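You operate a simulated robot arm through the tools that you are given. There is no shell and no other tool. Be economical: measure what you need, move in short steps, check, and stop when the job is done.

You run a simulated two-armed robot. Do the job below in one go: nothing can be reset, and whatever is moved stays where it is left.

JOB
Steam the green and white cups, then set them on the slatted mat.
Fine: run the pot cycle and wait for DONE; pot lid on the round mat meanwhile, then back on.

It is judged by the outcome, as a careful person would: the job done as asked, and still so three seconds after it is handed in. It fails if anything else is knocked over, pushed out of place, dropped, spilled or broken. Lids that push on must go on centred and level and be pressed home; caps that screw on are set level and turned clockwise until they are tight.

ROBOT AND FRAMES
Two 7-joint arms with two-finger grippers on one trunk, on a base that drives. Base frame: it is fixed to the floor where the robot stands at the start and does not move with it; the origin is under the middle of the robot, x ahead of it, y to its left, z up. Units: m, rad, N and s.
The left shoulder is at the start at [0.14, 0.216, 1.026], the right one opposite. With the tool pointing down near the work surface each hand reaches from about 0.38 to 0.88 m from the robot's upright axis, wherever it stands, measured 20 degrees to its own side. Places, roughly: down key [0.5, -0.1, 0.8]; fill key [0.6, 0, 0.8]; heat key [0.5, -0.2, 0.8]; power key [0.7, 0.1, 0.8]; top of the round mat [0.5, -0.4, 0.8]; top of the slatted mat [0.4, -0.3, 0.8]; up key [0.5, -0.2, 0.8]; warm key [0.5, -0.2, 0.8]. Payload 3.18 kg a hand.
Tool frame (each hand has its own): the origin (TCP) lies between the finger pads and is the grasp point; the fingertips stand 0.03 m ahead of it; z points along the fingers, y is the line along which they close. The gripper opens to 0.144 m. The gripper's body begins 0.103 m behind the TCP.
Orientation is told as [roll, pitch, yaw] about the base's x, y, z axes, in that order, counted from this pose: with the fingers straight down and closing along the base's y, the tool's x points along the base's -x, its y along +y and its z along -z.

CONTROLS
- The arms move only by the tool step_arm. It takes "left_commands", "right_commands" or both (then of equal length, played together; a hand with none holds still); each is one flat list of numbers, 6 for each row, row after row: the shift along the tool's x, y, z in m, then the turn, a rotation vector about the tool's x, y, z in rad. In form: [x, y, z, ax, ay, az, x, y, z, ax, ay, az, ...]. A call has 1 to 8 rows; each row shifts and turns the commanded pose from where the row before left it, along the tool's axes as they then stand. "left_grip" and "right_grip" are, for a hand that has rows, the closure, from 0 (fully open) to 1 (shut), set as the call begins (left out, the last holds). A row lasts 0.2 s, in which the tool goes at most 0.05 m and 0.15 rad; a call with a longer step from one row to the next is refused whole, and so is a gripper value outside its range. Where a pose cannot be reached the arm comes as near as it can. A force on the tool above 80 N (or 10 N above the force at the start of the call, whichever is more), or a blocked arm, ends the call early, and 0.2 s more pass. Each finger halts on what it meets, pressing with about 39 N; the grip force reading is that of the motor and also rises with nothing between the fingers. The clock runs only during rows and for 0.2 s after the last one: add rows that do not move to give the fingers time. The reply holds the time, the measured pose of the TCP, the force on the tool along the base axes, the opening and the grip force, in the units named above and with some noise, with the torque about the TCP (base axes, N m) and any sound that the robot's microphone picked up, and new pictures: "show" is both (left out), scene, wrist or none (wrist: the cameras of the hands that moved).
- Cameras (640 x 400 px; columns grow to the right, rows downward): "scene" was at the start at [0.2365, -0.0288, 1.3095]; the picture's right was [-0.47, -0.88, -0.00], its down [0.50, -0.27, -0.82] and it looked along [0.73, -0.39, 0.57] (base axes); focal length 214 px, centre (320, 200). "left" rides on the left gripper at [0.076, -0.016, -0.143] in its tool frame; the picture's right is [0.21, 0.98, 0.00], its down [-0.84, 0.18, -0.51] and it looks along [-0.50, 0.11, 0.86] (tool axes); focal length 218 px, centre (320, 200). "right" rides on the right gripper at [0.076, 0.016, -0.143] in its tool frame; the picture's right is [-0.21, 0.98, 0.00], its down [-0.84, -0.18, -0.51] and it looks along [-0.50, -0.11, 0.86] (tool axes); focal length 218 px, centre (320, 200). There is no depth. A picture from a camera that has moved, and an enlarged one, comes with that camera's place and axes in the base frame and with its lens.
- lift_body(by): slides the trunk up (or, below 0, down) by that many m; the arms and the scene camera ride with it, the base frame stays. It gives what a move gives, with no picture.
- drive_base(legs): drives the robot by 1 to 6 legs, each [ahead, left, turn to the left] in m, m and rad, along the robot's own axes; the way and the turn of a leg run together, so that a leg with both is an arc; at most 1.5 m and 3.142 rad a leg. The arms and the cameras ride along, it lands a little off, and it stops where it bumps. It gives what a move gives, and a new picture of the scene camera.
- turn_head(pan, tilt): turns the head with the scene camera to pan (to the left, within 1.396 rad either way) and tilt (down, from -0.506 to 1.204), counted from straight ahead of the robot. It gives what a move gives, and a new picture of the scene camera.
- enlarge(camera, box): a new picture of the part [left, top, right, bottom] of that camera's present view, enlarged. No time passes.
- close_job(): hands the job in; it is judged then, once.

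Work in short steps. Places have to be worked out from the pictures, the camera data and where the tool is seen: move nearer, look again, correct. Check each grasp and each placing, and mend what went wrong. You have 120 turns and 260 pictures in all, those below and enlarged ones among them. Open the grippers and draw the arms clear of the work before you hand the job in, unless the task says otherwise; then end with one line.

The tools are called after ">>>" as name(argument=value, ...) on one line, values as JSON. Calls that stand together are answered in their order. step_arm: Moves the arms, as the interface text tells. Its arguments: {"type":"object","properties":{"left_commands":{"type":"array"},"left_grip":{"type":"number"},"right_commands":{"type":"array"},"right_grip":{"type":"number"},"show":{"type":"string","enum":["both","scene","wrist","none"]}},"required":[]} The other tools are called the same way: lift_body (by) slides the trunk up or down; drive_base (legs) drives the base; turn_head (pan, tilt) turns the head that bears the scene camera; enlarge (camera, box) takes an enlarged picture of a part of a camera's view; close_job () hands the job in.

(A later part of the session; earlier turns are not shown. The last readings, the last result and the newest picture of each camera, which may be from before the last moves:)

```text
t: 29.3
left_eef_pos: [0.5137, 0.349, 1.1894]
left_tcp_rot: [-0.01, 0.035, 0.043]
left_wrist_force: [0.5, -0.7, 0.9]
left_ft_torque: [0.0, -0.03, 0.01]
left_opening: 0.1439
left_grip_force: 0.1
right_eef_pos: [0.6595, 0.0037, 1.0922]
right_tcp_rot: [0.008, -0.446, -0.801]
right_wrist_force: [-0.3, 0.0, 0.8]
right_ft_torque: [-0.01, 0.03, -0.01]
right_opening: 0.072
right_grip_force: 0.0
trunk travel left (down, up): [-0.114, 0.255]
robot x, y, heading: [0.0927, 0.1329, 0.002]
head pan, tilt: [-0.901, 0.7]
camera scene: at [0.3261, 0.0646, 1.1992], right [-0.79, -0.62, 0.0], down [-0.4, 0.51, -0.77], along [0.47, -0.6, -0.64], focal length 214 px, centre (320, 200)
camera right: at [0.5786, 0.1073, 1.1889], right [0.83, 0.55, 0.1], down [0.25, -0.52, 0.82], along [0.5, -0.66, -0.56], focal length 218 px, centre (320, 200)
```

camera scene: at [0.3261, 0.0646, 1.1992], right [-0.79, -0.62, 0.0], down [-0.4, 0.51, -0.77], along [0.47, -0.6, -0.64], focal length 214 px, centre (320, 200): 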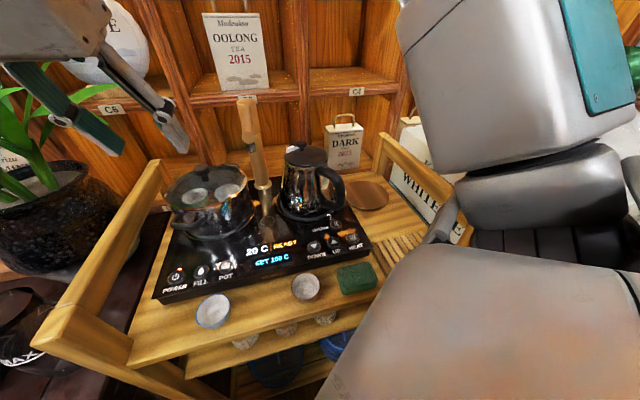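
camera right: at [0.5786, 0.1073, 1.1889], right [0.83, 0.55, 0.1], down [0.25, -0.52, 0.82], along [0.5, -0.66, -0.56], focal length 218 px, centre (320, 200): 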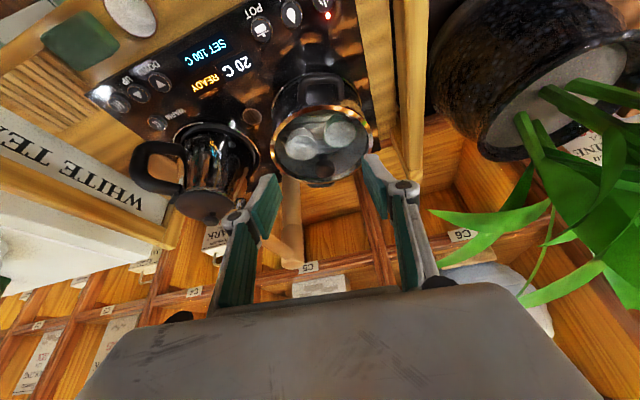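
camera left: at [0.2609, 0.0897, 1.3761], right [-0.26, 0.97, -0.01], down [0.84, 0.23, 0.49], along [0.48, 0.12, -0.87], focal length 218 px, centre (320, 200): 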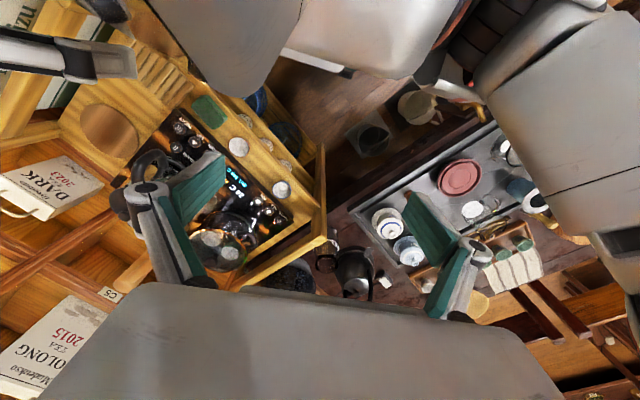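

Full reach now. I move to the pre-grasp about 8 cm from the knob along the finger axis and check.

>>> step_arm(right_commands=[-0.0197, -0.0036, 0.0332, 0, 0, 0, -0.0197, -0.0036, 0.0332, 0, 0, 0], show="both")

>>> enlarge(camera="right", box=[200, 60, 440, 280])

```text
t: 29.9
left_eef_pos: [0.5146, 0.3473, 1.1889]
left_tcp_rot: [-0.008, 0.038, 0.041]
left_wrist_force: [-0.2, 0.1, -0.6]
left_ft_torque: [0.01, 0.02, 0.03]
left_opening: 0.144
left_grip_force: 0.1
right_eef_pos: [0.7015, -0.0474, 1.0479]
right_tcp_rot: [0.007, -0.445, -0.798]
right_wrist_force: [-0.1, -0.2, 0.8]
right_ft_torque: [0.05, 0.01, 0.0]
right_opening: 0.0719
right_grip_force: 0.1
trunk travel left (down, up): [-0.114, 0.255]
robot x, y, heading: [0.0875, 0.1341, -0.005]
head pan, tilt: [-0.901, 0.7]
camera scene: at [0.3267, 0.0637, 1.1988], right [-0.79, -0.62, 0.0], down [-0.4, 0.51, -0.76], along [0.47, -0.6, -0.64], focal length 214 px, centre (320, 200)
camera right: at [0.6192, 0.0557, 1.1449], right [0.83, 0.55, 0.09], down [0.25, -0.52, 0.82], along [0.5, -0.66, -0.56], focal length 218 px, centre (320, 200)
```

scene: 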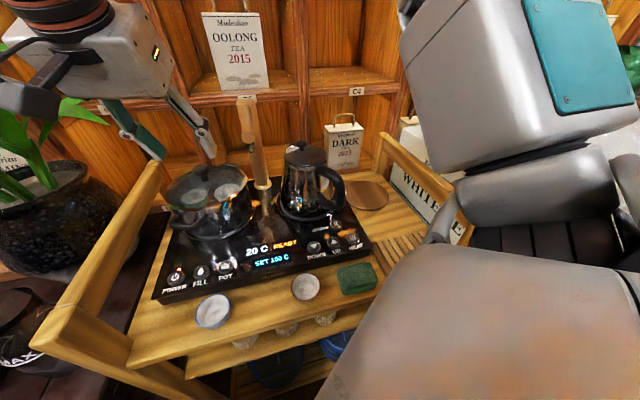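
right: 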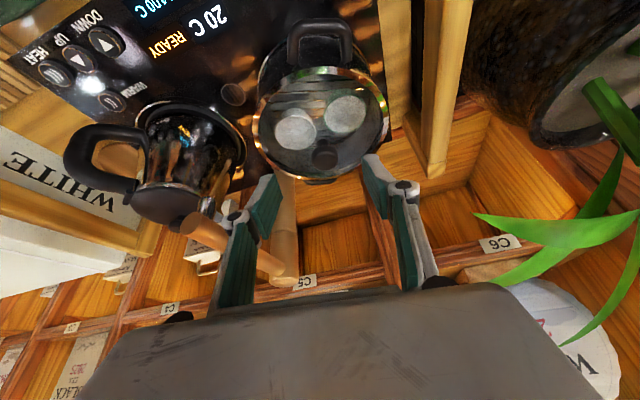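

```text
1.82 times, centred on (320, 170) of right
camera zoom: at [0.6192, 0.0557, 1.1449], right [0.83, 0.55, 0.09], down [0.25, -0.52, 0.82], along [0.5, -0.66, -0.56], focal length 397 px, centre (320, 254)
```

zoom: 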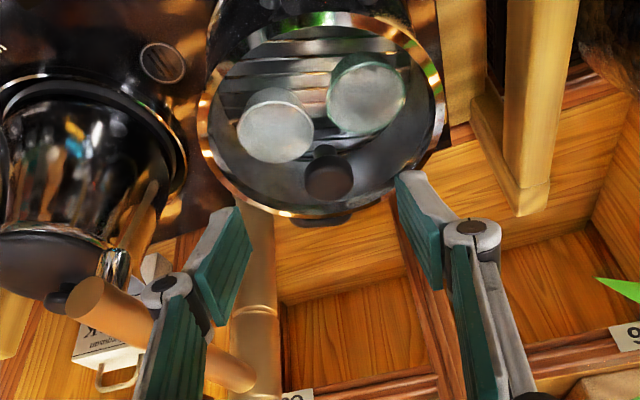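

The knob measures at ≈[0.730,-0.073], on the finger axis. I descend along the fingers in small steps.

>>> step_arm(right_commands=[0, 0, 0.025, 0, 0, 0, 0, 0, 0.025, 0, 0, 0, 0, 0, 0.02, 0, 0, 0, 0, 0, 0.008, 0, 0, 0], show="wrist")

>>> enlarge(camera="scene", box=[80, 60, 340, 260])

```text
t: 30.9
left_eef_pos: [0.5136, 0.348, 1.1898]
left_tcp_rot: [-0.01, 0.037, 0.041]
left_wrist_force: [-1.3, 0.3, -0.1]
left_ft_torque: [0.01, 0.01, 0.01]
left_opening: 0.1439
left_grip_force: 0.0
right_eef_pos: [0.7225, -0.0718, 0.9792]
right_tcp_rot: [0.005, -0.446, -0.798]
right_wrist_force: [0.1, -0.6, -0.6]
right_ft_torque: [0.03, 0.0, -0.02]
right_opening: 0.0718
right_grip_force: 0.0
trunk travel left (down, up): [-0.114, 0.255]
robot x, y, heading: [0.0905, 0.1293, -0.002]
head pan, tilt: [-0.901, 0.7]
camera right: at [0.6418, 0.0315, 1.0753], right [0.83, 0.55, 0.1], down [0.25, -0.52, 0.82], along [0.5, -0.66, -0.56], focal length 218 px, centre (320, 200)
```

right: 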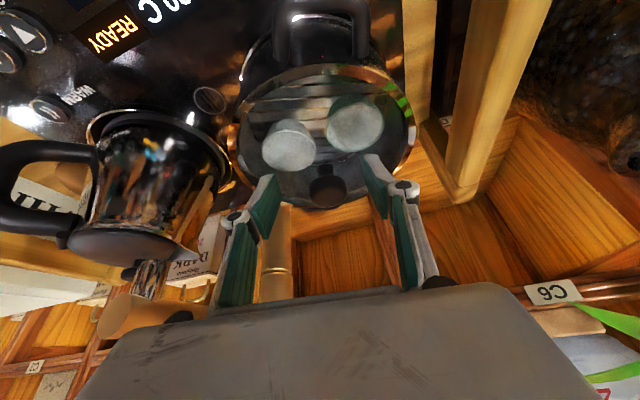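

```text
2.00 times, centred on (210, 160) of scene
camera zoom: at [0.3261, 0.0641, 1.1991], right [-0.79, -0.62, 0.0], down [-0.4, 0.51, -0.76], along [0.47, -0.6, -0.64], focal length 429 px, centre (540, 280)
```

zoom: 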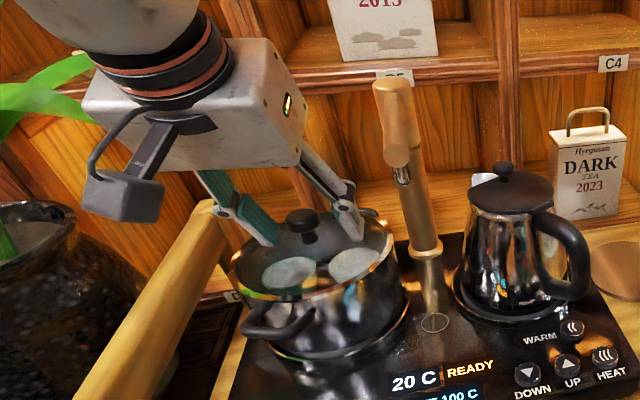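

The knob is between the pads. I close on it, giving time for the fingers.

>>> step_arm(right_commands=[0, 0, 0, 0, 0, 0, 0, 0, 0, 0, 0, 0, 0, 0, 0, 0, 0, 0], right_grip=1, show="wrist")

```text
t: 31.7
left_eef_pos: [0.5133, 0.3489, 1.1905]
left_tcp_rot: [-0.008, 0.036, 0.043]
left_wrist_force: [-0.3, 0.3, 0.9]
left_ft_torque: [-0.03, -0.02, 0.01]
left_opening: 0.1439
left_grip_force: 0.0
right_eef_pos: [0.7223, -0.0713, 0.9789]
right_tcp_rot: [0.006, -0.447, -0.799]
right_wrist_force: [-1.5, 2.1, 7.2]
right_ft_torque: [-0.46, -0.15, -0.05]
right_opening: 0.0283
right_grip_force: 39.0
trunk travel left (down, up): [-0.114, 0.255]
robot x, y, heading: [0.0881, 0.1304, -0.006]
head pan, tilt: [-0.901, 0.7]
heard: snap
camera right: at [0.6411, 0.0321, 1.0764], right [0.83, 0.55, 0.1], down [0.25, -0.52, 0.82], along [0.5, -0.66, -0.56], focal length 218 px, centre (320, 200)
```

right: 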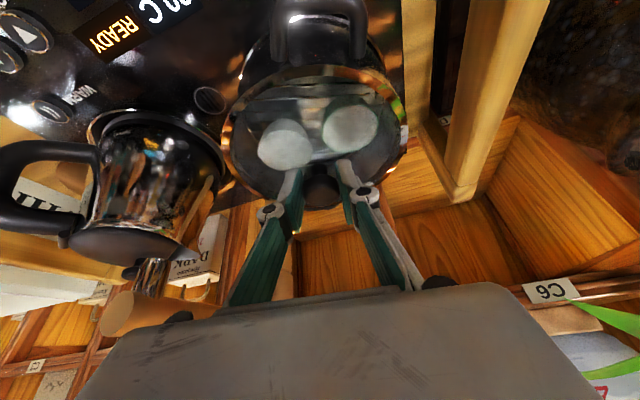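

Gripped at 28 mm. The "snap" seems to be the lid unseating or the knob being caught. I lift straight up and check.

>>> step_arm(right_commands=[-0.0086, 0, -0.018, 0, 0, 0, -0.0129, 0, -0.0271, 0, 0, 0, -0.0129, 0, -0.0271, 0, 0, 0], show="scene")

>>> enlarge(camera="scene", box=[80, 60, 340, 260])

```text
t: 32.5
left_eef_pos: [0.5136, 0.348, 1.1894]
left_tcp_rot: [-0.009, 0.037, 0.042]
left_wrist_force: [0.2, 0.1, 0.1]
left_ft_torque: [-0.04, 0.02, -0.02]
left_opening: 0.1442
left_grip_force: 0.1
right_eef_pos: [0.7228, -0.0718, 1.0606]
right_tcp_rot: [0.005, -0.447, -0.797]
right_wrist_force: [0.4, -0.8, -1.3]
right_ft_torque: [-0.01, 0.01, 0.0]
right_opening: 0.028
right_grip_force: 38.9
trunk travel left (down, up): [-0.114, 0.255]
robot x, y, heading: [0.0901, 0.1359, -0.001]
head pan, tilt: [-0.901, 0.7]
camera scene: at [0.3257, 0.0643, 1.1993], right [-0.79, -0.62, 0.0], down [-0.4, 0.51, -0.77], along [0.47, -0.6, -0.64], focal length 214 px, centre (320, 200)
```

scene: 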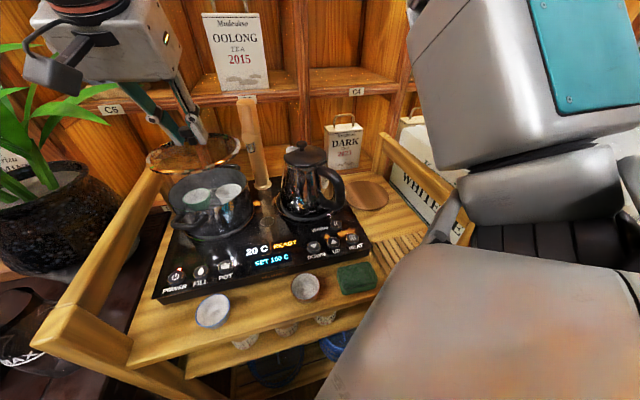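

```text
2.00 times, centred on (210, 160) of scene
camera zoom: at [0.3257, 0.0643, 1.1993], right [-0.79, -0.62, 0.0], down [-0.4, 0.51, -0.77], along [0.47, -0.6, -0.64], focal length 429 px, centre (540, 280)
```

zoom: 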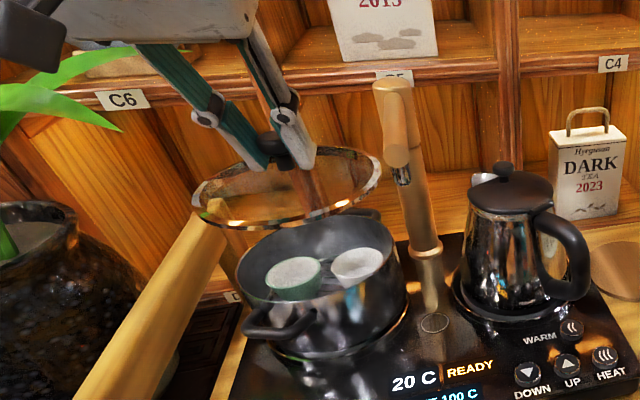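

Lid is lifted level, and the pot holds one green and one white cup. I carry the lid away from the spout and out toward the front of the cart.

>>> step_arm(right_commands=[0, 0.02, 0, 0, 0, 0, 0.0355, -0.007, -0.017, 0, 0, 0, 0.0355, -0.007, -0.017, 0, 0, 0, 0.0355, -0.007, -0.017, 0, 0, 0, 0.0355, -0.007, -0.017, 0, 0, 0, 0.0355, -0.007, -0.017, 0, 0, 0], show="scene")

```text
t: 33.9
left_eef_pos: [0.5123, 0.3487, 1.1899]
left_tcp_rot: [-0.008, 0.038, 0.042]
left_wrist_force: [-0.2, 0.5, 1.0]
left_ft_torque: [-0.04, -0.01, 0.0]
left_opening: 0.1439
left_grip_force: 0.0
right_eef_pos: [0.5752, 0.0583, 1.0589]
right_tcp_rot: [0.006, -0.442, -0.803]
right_wrist_force: [0.2, -0.5, -2.2]
right_ft_torque: [0.06, -0.01, -0.01]
right_opening: 0.0278
right_grip_force: 39.3
trunk travel left (down, up): [-0.114, 0.255]
robot x, y, heading: [0.0891, 0.1345, -0.005]
head pan, tilt: [-0.901, 0.7]
camera scene: at [0.326, 0.0646, 1.1994], right [-0.79, -0.62, 0.0], down [-0.4, 0.5, -0.77], along [0.47, -0.6, -0.64], focal length 214 px, centre (320, 200)
```

scene: 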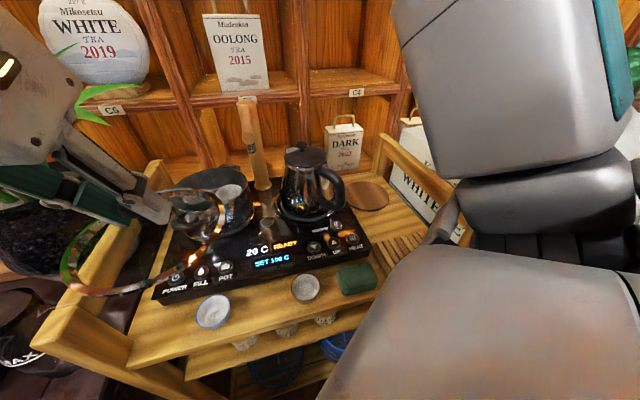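

I slide the lid along the front to ≈[0.505,-0.06], then yaw the hand so it leans away from the kettle.

>>> step_arm(right_commands=[-0.0113, -0.0446, 0.0054, 0, 0, 0, -0.0113, -0.0446, 0.0054, 0, 0, 0, -0.0113, -0.0446, 0.0054, 0, 0, 0, 0, 0, 0, -0.0577, 0, -0.121, 0, 0, 0, -0.0577, 0, -0.121, 0, 0, 0, -0.0577, 0, -0.121, 0, 0, 0, -0.0577, 0, -0.121, 0, 0, 0, -0.0577, 0, -0.121], show="both")

```text
t: 35.7
left_eef_pos: [0.5105, 0.348, 1.1922]
left_tcp_rot: [-0.009, 0.03, 0.041]
left_wrist_force: [0.7, -0.2, -0.3]
left_ft_torque: [0.01, -0.01, 0.02]
left_opening: 0.1439
left_grip_force: 0.2
right_eef_pos: [0.503, -0.062, 1.0635]
right_tcp_rot: [0.006, -0.46, -0.121]
right_wrist_force: [0.5, -0.8, -1.4]
right_ft_torque: [0.02, 0.02, -0.01]
right_opening: 0.0281
right_grip_force: 39.2
trunk travel left (down, up): [-0.114, 0.255]
robot x, y, heading: [0.092, 0.1342, -0.001]
head pan, tilt: [-0.901, 0.7]
camera scene: at [0.3224, 0.0632, 1.2014], right [-0.79, -0.61, 0.0], down [-0.39, 0.51, -0.77], along [0.47, -0.61, -0.64], focal length 214 px, centre (320, 200)
camera right: at [0.372, -0.0314, 1.1574], right [0.3, 0.95, 0.1], down [0.5, -0.25, 0.83], along [0.81, -0.2, -0.55], focal length 218 px, centre (320, 200)
```

scene: 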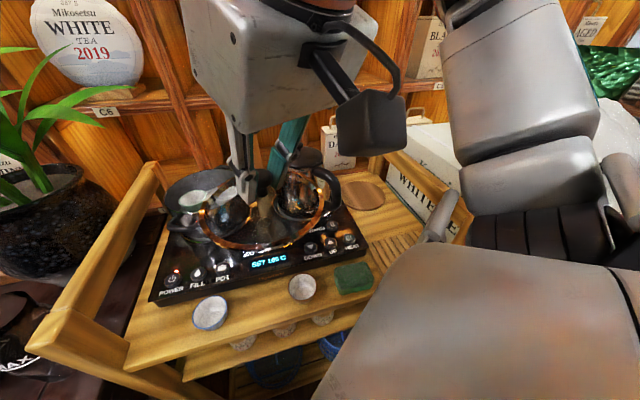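
right: 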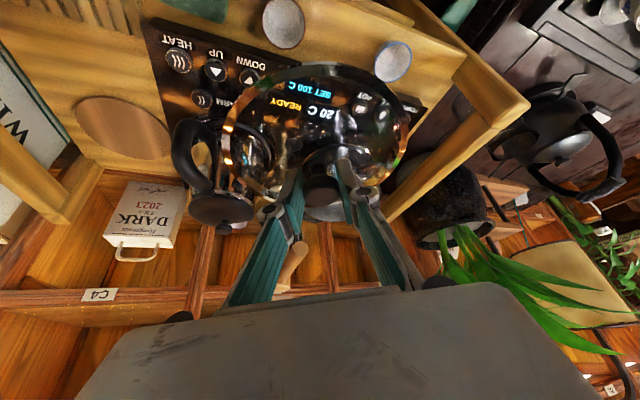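

The wrist camera housing is close to my head, so I move on along the front toward −y, around the kettle handle.

>>> step_arm(right_commands=[0.0133, -0.0441, -0.0066, 0, 0, 0, 0.0133, -0.0441, -0.0066, 0, 0, 0, 0.0133, -0.0441, -0.0066, 0, 0, 0, 0.0133, -0.0441, -0.0066, 0, 0, 0, 0.0133, -0.0441, -0.0066, 0, 0, 0], show="both")

```text
t: 36.9
left_eef_pos: [0.5129, 0.3563, 1.1898]
left_tcp_rot: [-0.016, 0.035, 0.043]
left_wrist_force: [0.1, 0.3, -0.2]
left_ft_torque: [0.01, -0.01, -0.04]
left_opening: 0.1438
left_grip_force: 0.1
right_eef_pos: [0.4088, -0.2482, 1.0593]
right_tcp_rot: [-0.003, -0.452, -0.119]
right_wrist_force: [-0.5, 0.2, -2.1]
right_ft_torque: [0.0, 0.01, 0.0]
right_opening: 0.028
right_grip_force: 39.3
right hand out of reach, approached as far as the arm can: row 5
trunk travel left (down, up): [-0.114, 0.255]
robot x, y, heading: [0.0878, 0.134, -0.002]
head pan, tilt: [-0.901, 0.7]
camera scene: at [0.3262, 0.0716, 1.2002], right [-0.78, -0.62, 0.0], down [-0.4, 0.5, -0.77], along [0.47, -0.6, -0.64], focal length 214 px, centre (320, 200)
camera right: at [0.2798, -0.2156, 1.1545], right [0.31, 0.95, 0.09], down [0.51, -0.24, 0.83], along [0.8, -0.21, -0.56], focal length 218 px, centre (320, 200)
```

scene: 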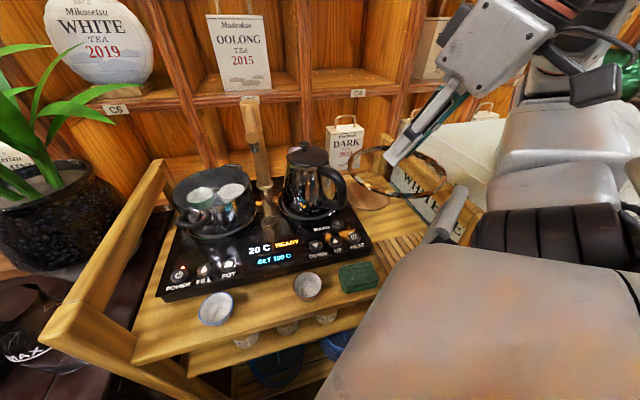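
right: 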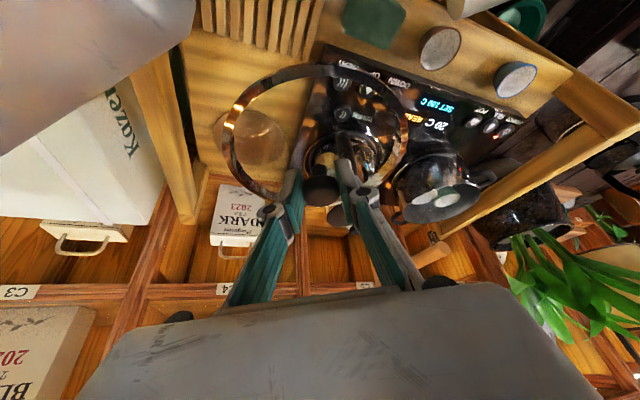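

Round mat is at ≈[0.529,-0.40]. I move over it while lowering by 6 cm.

>>> step_arm(right_commands=[-0.0186, -0.0275, 0.0224, 0, 0, 0, -0.0186, -0.0275, 0.0224, 0, 0, 0, -0.0186, -0.0275, 0.0224, 0, 0, 0, -0.0186, -0.0275, 0.0224, 0, 0, 0, -0.0186, -0.0275, 0.0224, 0, 0, 0], show="both")

```text
t: 38.1
left_eef_pos: [0.5048, 0.3529, 1.1966]
left_tcp_rot: [-0.022, 0.019, 0.038]
left_wrist_force: [1.0, 0.5, 0.1]
left_ft_torque: [-0.05, 0.1, 0.03]
left_opening: 0.1438
left_grip_force: 0.1
right_eef_pos: [0.5027, -0.233, 1.1499]
right_tcp_rot: [0.047, -0.929, 0.159]
right_wrist_force: [0.4, 0.2, -1.5]
right_ft_torque: [0.01, 0.05, 0.03]
right_opening: 0.0279
right_grip_force: 39.0
right hand out of reach, approached as far as the arm can: row 1, 2, 3, 4
trunk travel left (down, up): [-0.114, 0.255]
robot x, y, heading: [0.0917, 0.129, -0.006]
head pan, tilt: [-0.901, 0.7]
stopped in row 5 (right hand): the arm was blocked; the commanded pose is now the measured one
camera scene: at [0.3172, 0.0689, 1.206], right [-0.79, -0.62, 0.0], down [-0.39, 0.5, -0.77], along [0.47, -0.61, -0.63], focal length 214 px, centre (320, 200)
camera right: at [0.3401, -0.2499, 1.1747], right [-0.07, 0.98, 0.2], down [0.13, -0.19, 0.97], along [0.99, 0.09, -0.12], focal length 218 px, centre (320, 200)
```

scene: 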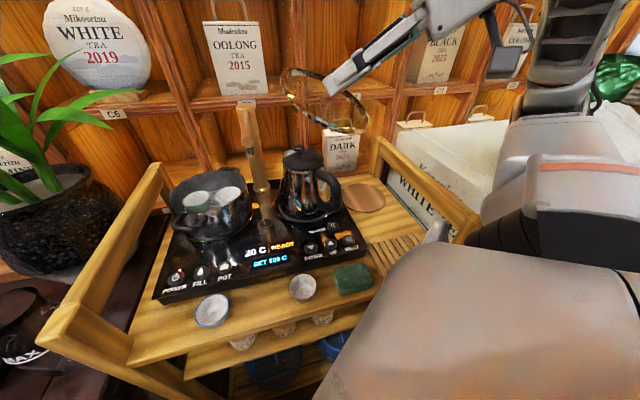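
right: 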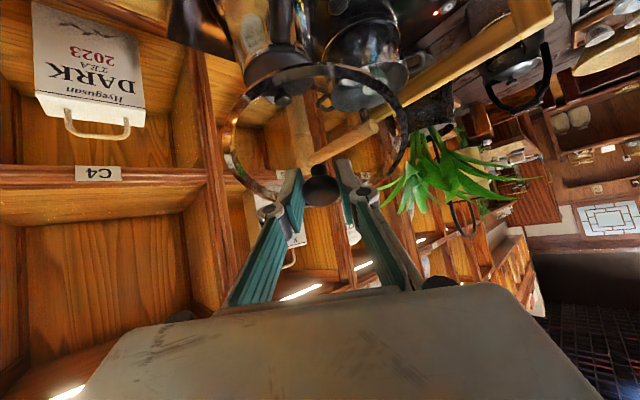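

The right elbow seems to have run into the cart's corner post, and the lid got tilted but is still held. I back the base away from the cart so the elbow is free.

>>> drive_base(legs=[[-0.14, 0, 0]])

```text
t: 39.4
left_eef_pos: [0.3737, 0.3459, 1.1858]
left_tcp_rot: [-0.01, 0.038, 0.039]
left_wrist_force: [-0.7, 0.8, 1.0]
left_ft_torque: [0.0, -0.14, -0.01]
left_opening: 0.1441
left_grip_force: 0.1
right_eef_pos: [0.3706, -0.2452, 1.1289]
right_tcp_rot: [0.084, -0.9, 0.116]
right_wrist_force: [-0.7, -0.3, -0.7]
right_ft_torque: [-0.03, 0.05, -0.02]
right_opening: 0.0283
right_grip_force: 38.6
trunk travel left (down, up): [-0.114, 0.255]
robot x, y, heading: [-0.0461, 0.1277, -0.004]
head pan, tilt: [-0.901, 0.7]
camera scene: at [0.1864, 0.0613, 1.198], right [-0.79, -0.62, 0.0], down [-0.4, 0.51, -0.77], along [0.47, -0.6, -0.64], focal length 214 px, centre (320, 200)
```

scene: 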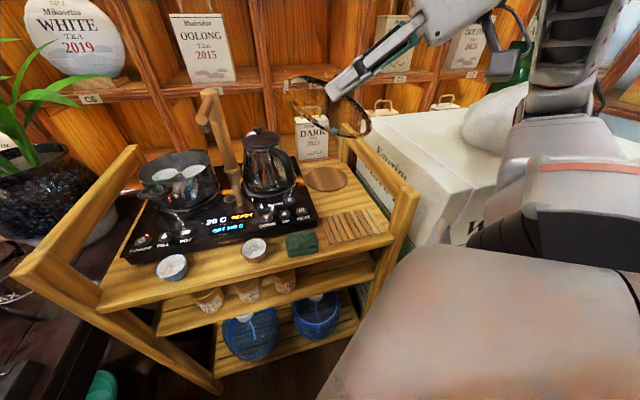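

Elbow is free and the cart is unmoved (mat again at [0.526,-0.404]). I re-level the lid by pitching the hand back.

>>> step_arm(right_commands=[0, 0, 0, 0, 0.113, 0, 0, 0, 0, 0, 0.113, 0, 0, 0, 0, 0, 0.113, 0, 0, 0, 0, 0, 0.113, 0, 0, 0, 0, 0, 0, 0], show="both")

```text
t: 40.6
left_eef_pos: [0.3742, 0.3442, 1.189]
left_tcp_rot: [-0.008, 0.035, 0.039]
left_wrist_force: [0.7, -0.7, 0.4]
left_ft_torque: [-0.03, 0.02, 0.03]
left_opening: 0.1442
left_grip_force: 0.1
right_eef_pos: [0.3712, -0.2444, 1.1313]
right_tcp_rot: [0.086, -0.872, 0.116]
right_wrist_force: [0.1, 0.8, -1.7]
right_ft_torque: [-0.03, 0.03, 0.01]
right_opening: 0.0276
right_grip_force: 39.2
right hand out of reach, approached as far as the arm can: row 1, 2, 3, 4
trunk travel left (down, up): [-0.114, 0.255]
robot x, y, heading: [-0.047, 0.1291, -0.003]
head pan, tilt: [-0.901, 0.7]
camera scene: at [0.1866, 0.0604, 1.1991], right [-0.79, -0.62, 0.0], down [-0.4, 0.51, -0.76], along [0.47, -0.6, -0.64], focal length 214 px, centre (320, 200)
camera right: at [0.2111, -0.2606, 1.1658], right [-0.04, 0.98, 0.21], down [0.19, -0.2, 0.96], along [0.98, 0.08, -0.18], focal length 218 px, centre (320, 200)
```

scene: 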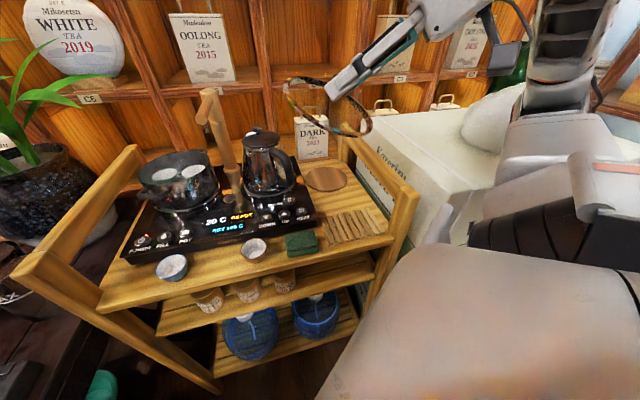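
right: 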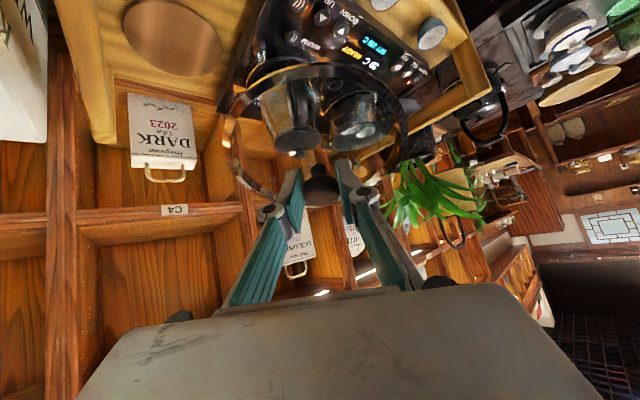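

The hand is too near my body for that turn. I extend outward toward the mat (free space) first.

>>> step_arm(right_commands=[-0.0045, -0.0278, 0.0249, 0, 0, 0, -0.0045, -0.0278, 0.0249, 0, 0, 0, -0.0045, -0.0278, 0.0249, 0, 0, 0, -0.0045, -0.0278, 0.0249, 0, 0, 0], show="scene")

```text
t: 41.6
left_eef_pos: [0.3749, 0.345, 1.1889]
left_tcp_rot: [-0.012, 0.039, 0.039]
left_wrist_force: [-1.0, -0.3, -0.2]
left_ft_torque: [-0.02, -0.15, -0.04]
left_opening: 0.1438
left_grip_force: 0.1
right_eef_pos: [0.4629, -0.2975, 1.1108]
right_tcp_rot: [0.082, -0.9, 0.115]
right_wrist_force: [4.8, -0.2, -10.1]
right_ft_torque: [0.14, -0.2, 0.1]
right_opening: 0.028
right_grip_force: 39.3
right hand out of reach, approached as far as the arm can: row 1, 2, 3, 4
trunk travel left (down, up): [-0.114, 0.255]
robot x, y, heading: [-0.0482, 0.1273, -0.008]
head pan, tilt: [-0.901, 0.7]
camera scene: at [0.1876, 0.061, 1.1985], right [-0.79, -0.62, 0.0], down [-0.4, 0.51, -0.77], along [0.47, -0.6, -0.64], focal length 214 px, centre (320, 200)
```

scene: 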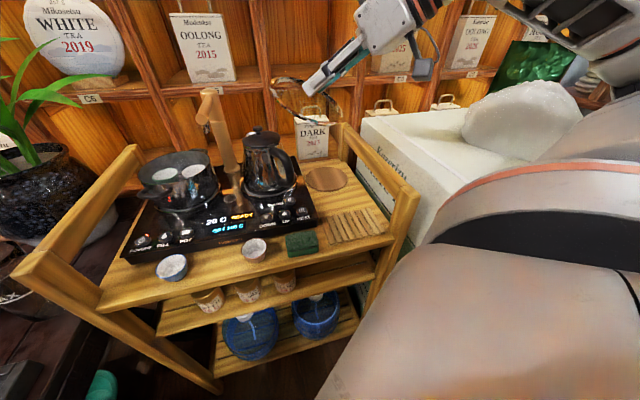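

The elbow has swung up, a better posture, but there is a 10 N reading. I pause and look.

>>> step_arm(right_commands=[0, 0, 0, 0, 0, 0], show="both")

>>> enlarge(camera="scene", box=[200, 0, 480, 220])

```text
t: 42.0
left_eef_pos: [0.3735, 0.344, 1.1907]
left_tcp_rot: [-0.009, 0.035, 0.038]
left_wrist_force: [-0.8, 0.6, -1.1]
left_ft_torque: [-0.03, -0.04, -0.01]
left_opening: 0.1442
left_grip_force: 0.2
right_eef_pos: [0.4627, -0.2978, 1.1027]
right_tcp_rot: [0.089, -0.874, 0.112]
right_wrist_force: [-0.1, 0.4, -0.8]
right_ft_torque: [0.01, 0.03, -0.01]
right_opening: 0.0279
right_grip_force: 38.7
trunk travel left (down, up): [-0.114, 0.255]
robot x, y, heading: [-0.0513, 0.1308, -0.004]
head pan, tilt: [-0.901, 0.7]
camera scene: at [0.1859, 0.0605, 1.1995], right [-0.79, -0.62, 0.0], down [-0.4, 0.51, -0.77], along [0.47, -0.6, -0.64], focal length 214 px, centre (320, 200)
camera right: at [0.3036, -0.3123, 1.1371], right [-0.04, 0.98, 0.21], down [0.19, -0.2, 0.96], along [0.98, 0.08, -0.18], focal length 218 px, centre (320, 200)
```

scene: 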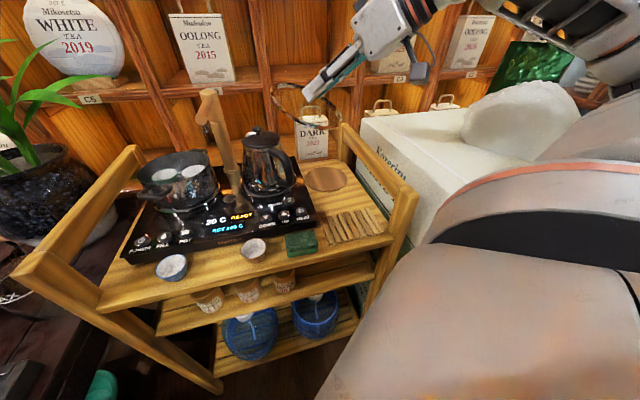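
right: 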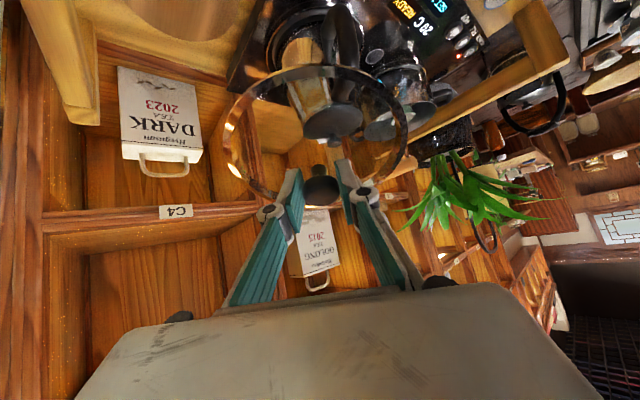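

```text
1.82 times, centred on (340, 110) of scene
camera zoom: at [0.1859, 0.0605, 1.1995], right [-0.79, -0.62, 0.0], down [-0.4, 0.51, -0.77], along [0.47, -0.6, -0.64], focal length 390 px, centre (284, 364)
```

zoom: 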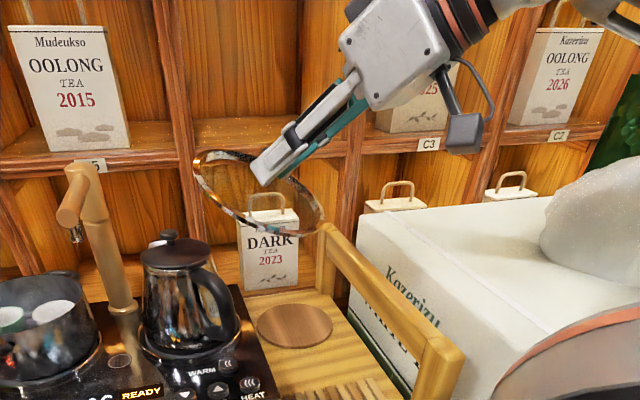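

Force is gone. I re-level while sliding toward −y.

>>> step_arm(right_commands=[0, -0.0174, 0, 0, 0.107, 0, 0, -0.0174, 0, 0, 0.107, 0, 0, -0.0174, 0, 0, 0.107, 0, 0, -0.0174, 0, 0, 0.107, 0, 0, 0, 0, 0, 0, 0], show="scene")

```text
t: 43.2
left_eef_pos: [0.3736, 0.3426, 1.1916]
left_tcp_rot: [-0.01, 0.035, 0.039]
left_wrist_force: [-0.3, -0.1, 0.7]
left_ft_torque: [0.03, -0.05, 0.0]
left_opening: 0.1441
left_grip_force: 0.0
right_eef_pos: [0.4714, -0.2709, 1.0845]
right_tcp_rot: [0.078, -0.796, 0.123]
right_wrist_force: [-1.1, -0.6, -1.7]
right_ft_torque: [0.02, 0.05, 0.04]
right_opening: 0.0281
right_grip_force: 38.6
right hand out of reach, approached as far as the arm can: row 1, 2, 3, 4
trunk travel left (down, up): [-0.114, 0.255]
robot x, y, heading: [-0.0468, 0.1291, -0.008]
head pan, tilt: [-0.901, 0.7]
camera scene: at [0.1859, 0.0594, 1.1992], right [-0.79, -0.62, 0.0], down [-0.4, 0.51, -0.76], along [0.47, -0.6, -0.64], focal length 214 px, centre (320, 200)
```

scene: 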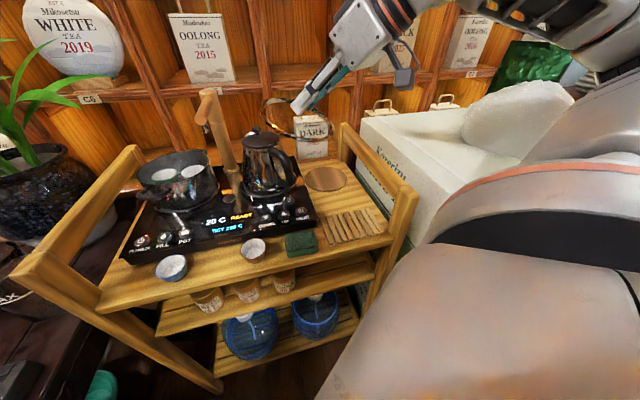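

Reach is good only with the hand roughly ahead of the right shoulder. I back off, then turn the base right so I can approach the mat from straight ahead.

>>> drive_base(legs=[[-0.17, 0, 0], [0, 0, -0.5]])

```text
t: 46.1
left_eef_pos: [0.2552, 0.1135, 1.1903]
left_tcp_rot: [-0.007, 0.036, -0.465]
left_wrist_force: [-1.4, 0.5, 0.5]
left_ft_torque: [0.04, -0.01, 0.0]
left_opening: 0.1441
left_grip_force: 0.1
right_eef_pos: [0.0445, -0.473, 1.0837]
right_tcp_rot: [0.076, -0.798, -0.382]
right_wrist_force: [0.0, 0.1, -1.0]
right_ft_torque: [0.05, 0.0, 0.0]
right_opening: 0.028
right_grip_force: 39.3
trunk travel left (down, up): [-0.114, 0.255]
robot x, y, heading: [-0.2193, 0.1297, -0.51]
head pan, tilt: [-0.901, 0.7]
camera scene: at [-0.046, -0.044, 1.1991], right [-0.99, -0.16, 0.0], down [-0.1, 0.64, -0.76], along [0.12, -0.75, -0.64], focal length 214 px, centre (320, 200)
```

scene: 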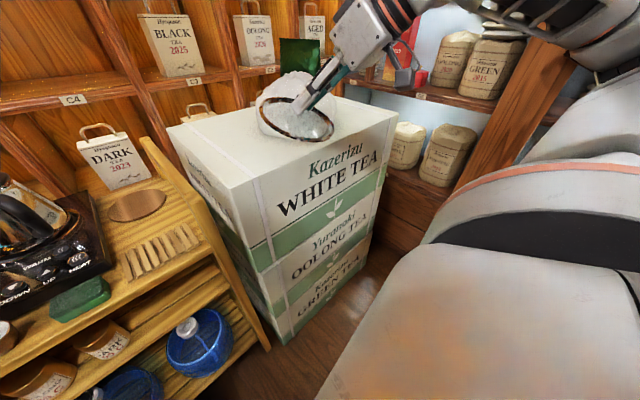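

Open space here. I bring the hand in front of the right shoulder, then level it.

>>> step_arm(right_commands=[-0.0007, 0.0397, 0.0064, 0, 0, 0, -0.0007, 0.0397, 0.0064, 0, 0, 0, -0.0007, 0.0397, 0.0064, 0, 0, 0, -0.0007, 0.0397, 0.0064, 0, 0, 0, -0.0007, 0.0397, 0.0064, 0, 0, 0], show="none")

>>> step_arm(right_commands=[0, 0, 0, 0, 0.117, 0, 0, 0, 0, 0, 0.117, 0, 0, 0, 0, 0, 0.117, 0, 0, 0, 0, 0, 0, 0], show="both")

```text
t: 47.3
left_eef_pos: [0.2559, 0.1152, 1.1901]
left_tcp_rot: [-0.01, 0.038, -0.464]
left_wrist_force: [0.1, 0.3, 0.0]
left_ft_torque: [-0.06, 0.02, 0.01]
left_opening: 0.144
left_grip_force: 0.1
right_eef_pos: [0.1314, -0.2879, 1.0751]
right_tcp_rot: [0.076, -0.796, -0.38]
right_wrist_force: [0.9, -0.8, -2.4]
right_ft_torque: [-0.02, 0.05, -0.03]
right_opening: 0.0282
right_grip_force: 39.3
trunk travel left (down, up): [-0.114, 0.255]
robot x, y, heading: [-0.2151, 0.1335, -0.508]
head pan, tilt: [-0.901, 0.7]
```

```text
t: 48.3
left_eef_pos: [0.2549, 0.1144, 1.1899]
left_tcp_rot: [-0.008, 0.036, -0.466]
left_wrist_force: [-0.1, 0.0, 0.7]
left_ft_torque: [-0.01, 0.01, 0.0]
left_opening: 0.144
left_grip_force: 0.1
right_eef_pos: [0.1312, -0.2899, 1.0753]
right_tcp_rot: [0.058, -0.446, -0.351]
right_wrist_force: [-0.2, 0.4, -1.3]
right_ft_torque: [0.01, 0.0, -0.01]
right_opening: 0.0284
right_grip_force: 38.8
trunk travel left (down, up): [-0.114, 0.255]
robot x, y, heading: [-0.2217, 0.1315, -0.513]
head pan, tilt: [-0.901, 0.7]
camera scene: at [-0.0463, -0.0437, 1.1993], right [-0.99, -0.16, 0.0], down [-0.1, 0.64, -0.76], along [0.12, -0.76, -0.64], focal length 214 px, centre (320, 200)
camera right: at [0.0092, -0.2386, 1.1729], right [0.49, 0.86, 0.14], down [0.44, -0.39, 0.81], along [0.75, -0.33, -0.57], focal length 218 px, centre (320, 200)
```

scene: 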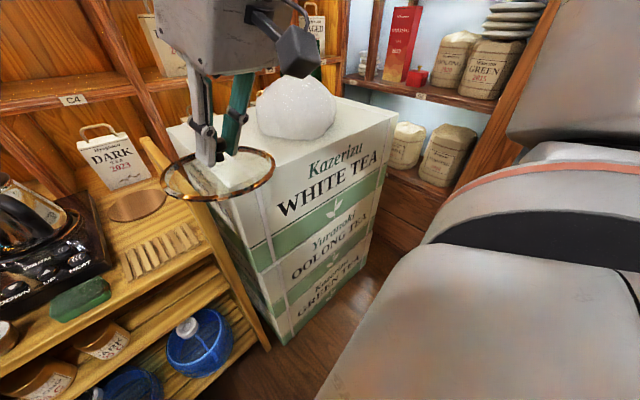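
right: 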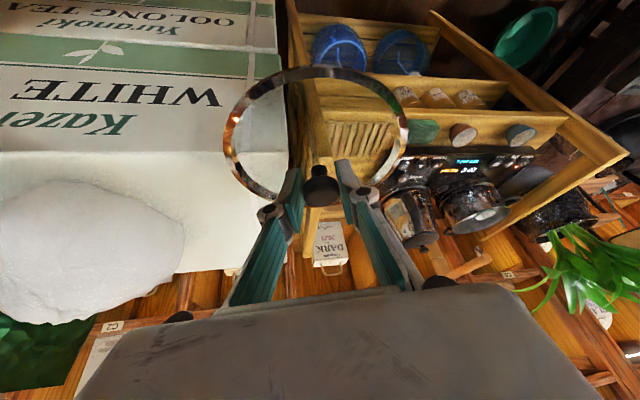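

Now the posture is good and lid level. I trim roll, yaw to about −0.65, and extend the arm forward 13 cm before driving it over the mat.

>>> step_arm(right_commands=[0, 0, 0, 0.09, 0, 0.135, 0, 0, 0, 0.09, 0, 0.135, -0.0387, 0.006, 0.0185, 0, 0, 0, -0.0387, 0.006, 0.0185, 0, 0, 0, -0.0387, 0.006, 0.0185, 0, 0, 0, 0, 0, 0, 0, 0, 0], show="none")

```text
refused: row 1 steps farther than a row can; nothing moved
```

The rotation is slightly over the limit per row, so I split it.

>>> step_arm(right_commands=[0, 0, 0, 0.062, 0, 0.09, 0, 0, 0, 0.062, 0, 0.09, 0, 0, 0, 0.062, 0, 0.09, -0.0387, 0.006, 0.0185, 0, 0, 0, -0.0387, 0.006, 0.0185, 0, 0, 0, -0.0387, 0.006, 0.0185, 0, 0, 0, 0, 0, 0, 0, 0, 0], show="none")

```text
t: 49.9
left_eef_pos: [0.2538, 0.1142, 1.1917]
left_tcp_rot: [-0.01, 0.035, -0.467]
left_wrist_force: [0.0, 0.4, -0.2]
left_ft_torque: [0.0, -0.02, -0.04]
left_opening: 0.1442
left_grip_force: 0.0
right_eef_pos: [0.2448, -0.356, 1.0753]
right_tcp_rot: [0.001, -0.44, -0.652]
right_wrist_force: [0.4, 1.5, -1.8]
right_ft_torque: [-0.02, 0.01, -0.03]
right_opening: 0.0279
right_grip_force: 39.4
trunk travel left (down, up): [-0.114, 0.255]
robot x, y, heading: [-0.2195, 0.1303, -0.517]
head pan, tilt: [-0.901, 0.7]
```

Pose is exact. I drive the base so the lid goes above the round mat.

>>> drive_base(legs=[[0.266, 0.103, 0]])

>>> enlarge(camera="right", box=[160, 0, 480, 220])

```text
t: 51.9
left_eef_pos: [0.5409, 0.0721, 1.1889]
left_tcp_rot: [-0.01, 0.037, -0.466]
left_wrist_force: [-0.5, 0.6, -0.4]
left_ft_torque: [0.02, 0.01, 0.01]
left_opening: 0.1439
left_grip_force: 0.0
right_eef_pos: [0.5305, -0.3983, 1.0734]
right_tcp_rot: [0.001, -0.439, -0.65]
right_wrist_force: [0.1, -0.6, -0.9]
right_ft_torque: [-0.02, 0.02, -0.01]
right_opening: 0.0281
right_grip_force: 39.4
trunk travel left (down, up): [-0.114, 0.255]
robot x, y, heading: [0.0658, 0.0869, -0.507]
head pan, tilt: [-0.901, 0.7]
camera scene: at [0.2394, -0.0851, 1.1992], right [-0.99, -0.16, 0.0], down [-0.1, 0.64, -0.76], along [0.12, -0.76, -0.64], focal length 214 px, centre (320, 200)
```

scene: 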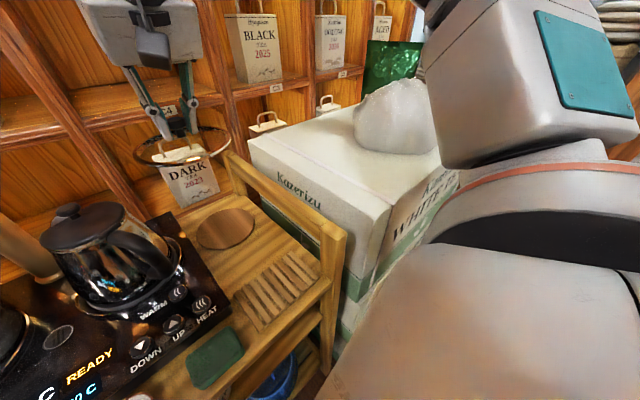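

```text
1.82 times, centred on (320, 110) of right
camera zoom: at [0.4355, -0.3076, 1.171], right [0.74, 0.66, 0.09], down [0.33, -0.48, 0.82], along [0.58, -0.58, -0.57], focal length 397 px, centre (320, 364)
```

zoom: 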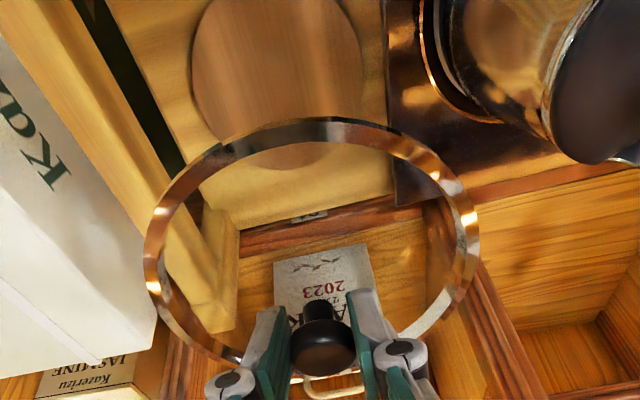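

Lid is ~7 mm off mat centre; I correct this and descend to just above the mat.

>>> step_arm(right_commands=[0.0169, -0.0013, 0.0341, 0, 0, 0, 0.0169, -0.0013, 0.0341, 0, 0, 0, 0.0169, -0.0013, 0.0341, 0, 0, 0, 0.0169, -0.0013, 0.0341, 0, 0, 0, 0.0169, -0.0013, 0.0341, 0, 0, 0, 0, 0, 0, 0, 0, 0], show="both")

```text
t: 53.3
left_eef_pos: [0.5389, 0.0724, 1.1903]
left_tcp_rot: [-0.009, 0.034, -0.466]
left_wrist_force: [-0.8, 0.5, 0.2]
left_ft_torque: [0.03, -0.05, 0.02]
left_opening: 0.1442
left_grip_force: 0.1
right_eef_pos: [0.5232, -0.4032, 0.885]
right_tcp_rot: [0.001, -0.437, -0.652]
right_wrist_force: [0.6, -0.4, -1.4]
right_ft_torque: [-0.03, 0.03, -0.04]
right_opening: 0.0281
right_grip_force: 38.8
trunk travel left (down, up): [-0.114, 0.255]
robot x, y, heading: [0.0672, 0.0888, -0.509]
head pan, tilt: [-0.901, 0.7]
camera scene: at [0.2387, -0.0849, 1.1994], right [-0.99, -0.16, 0.0], down [-0.1, 0.64, -0.77], along [0.12, -0.76, -0.64], focal length 214 px, centre (320, 200)
camera right: at [0.4273, -0.3114, 0.9825], right [0.74, 0.66, 0.09], down [0.33, -0.48, 0.82], along [0.59, -0.58, -0.57], focal length 218 px, centre (320, 200)
```

scene: 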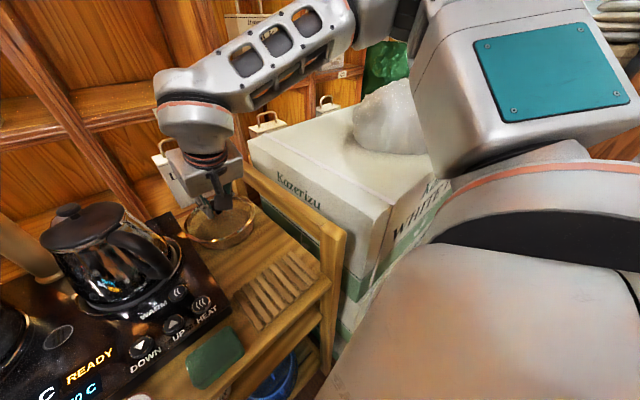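
right: 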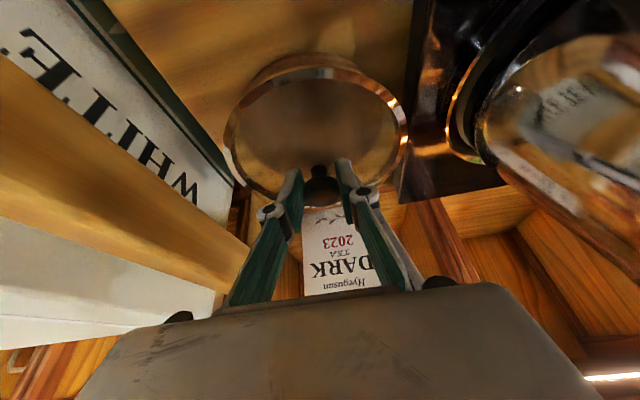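

Very good: centred and clear of the fence and the kettle. I lower slowly until contact.

>>> step_arm(right_commands=[0.0043, 0, 0.009, 0, 0, 0, 0.0043, 0, 0.009, 0, 0, 0, 0.0022, 0, 0.0045, 0, 0, 0, 0.0022, 0, 0.0045, 0, 0, 0], show="none")

>>> enlarge(camera="right", box=[200, 20, 440, 240])

```text
t: 54.3
left_eef_pos: [0.5395, 0.0711, 1.1896]
left_tcp_rot: [-0.008, 0.034, -0.466]
left_wrist_force: [-0.2, 0.4, 0.1]
left_ft_torque: [-0.03, -0.01, -0.01]
left_opening: 0.1437
left_grip_force: 0.1
right_eef_pos: [0.5244, -0.4019, 0.8566]
right_tcp_rot: [0.002, -0.441, -0.653]
right_wrist_force: [-1.5, -1.8, 7.7]
right_ft_torque: [-0.02, -0.42, -0.15]
right_opening: 0.0281
right_grip_force: 38.6
trunk travel left (down, up): [-0.114, 0.255]
robot x, y, heading: [0.0638, 0.0895, -0.512]
head pan, tilt: [-0.901, 0.7]
```

```text
1.82 times, centred on (320, 130) of right
camera zoom: at [0.4285, -0.3103, 0.9532], right [0.74, 0.66, 0.09], down [0.32, -0.47, 0.82], along [0.59, -0.58, -0.57], focal length 397 px, centre (320, 327)
```

zoom: 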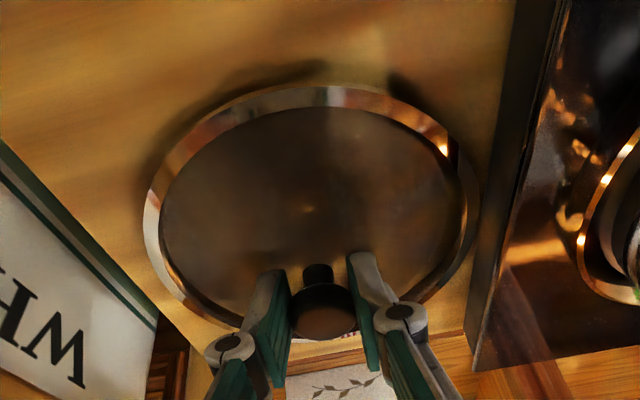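

Contact made (≈8 N). I open the fingers moderately and retreat along the finger axis.

>>> step_arm(right_commands=[0, 0, 0, 0, 0, 0, 0, 0, 0, 0, 0, 0], right_grip=0.55, show="none")

>>> step_arm(right_commands=[0, 0, -0.03, 0, 0, 0, 0, 0, -0.04, 0, 0, 0, -0.015, 0, -0.04, 0, 0, 0, -0.015, 0, -0.04, 0, 0, 0], show="both")

```text
t: 54.9
left_eef_pos: [0.5404, 0.0728, 1.1901]
left_tcp_rot: [-0.009, 0.037, -0.465]
left_wrist_force: [0.5, -0.4, -0.7]
left_ft_torque: [-0.02, -0.04, 0.02]
left_opening: 0.1437
left_grip_force: 0.0
right_eef_pos: [0.5222, -0.4004, 0.8531]
right_tcp_rot: [0.001, -0.435, -0.652]
right_wrist_force: [-1.3, 0.7, 2.6]
right_ft_torque: [0.09, -0.01, 0.05]
right_opening: 0.0653
right_grip_force: 0.8
trunk travel left (down, up): [-0.114, 0.255]
robot x, y, heading: [0.0692, 0.0867, -0.51]
head pan, tilt: [-0.901, 0.7]
```

```text
t: 55.9
left_eef_pos: [0.5385, 0.0726, 1.1905]
left_tcp_rot: [-0.011, 0.036, -0.466]
left_wrist_force: [0.2, 0.0, -0.7]
left_ft_torque: [-0.02, -0.03, 0.03]
left_opening: 0.1439
left_grip_force: 0.2
right_eef_pos: [0.495, -0.3777, 1.0009]
right_tcp_rot: [0.001, -0.439, -0.652]
right_wrist_force: [-0.9, 0.2, 0.7]
right_ft_torque: [-0.04, 0.0, 0.0]
right_opening: 0.0649
right_grip_force: 0.0
trunk travel left (down, up): [-0.114, 0.255]
robot x, y, heading: [0.0668, 0.0877, -0.508]
head pan, tilt: [-0.901, 0.7]
camera scene: at [0.2383, -0.0846, 1.1995], right [-0.99, -0.16, 0.0], down [-0.1, 0.64, -0.77], along [0.12, -0.76, -0.64], focal length 214 px, centre (320, 200)
camera right: at [0.3985, -0.2879, 1.0986], right [0.74, 0.66, 0.09], down [0.33, -0.48, 0.82], along [0.58, -0.58, -0.57], focal length 218 px, centre (320, 200)
```

scene: 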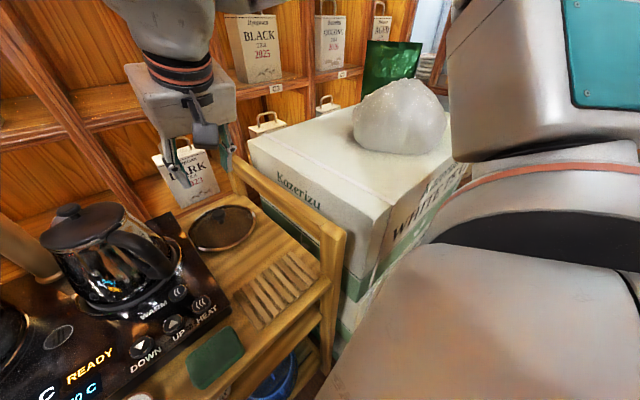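
right: 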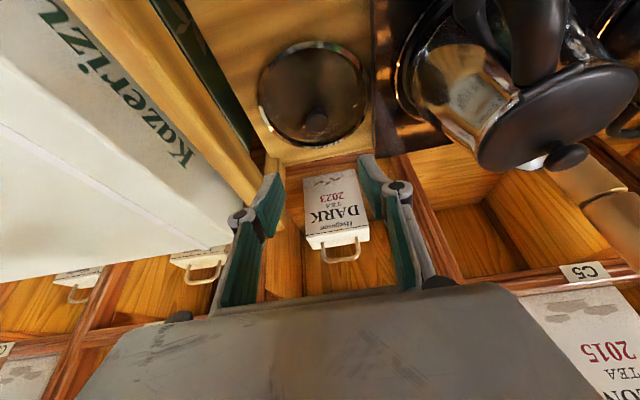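

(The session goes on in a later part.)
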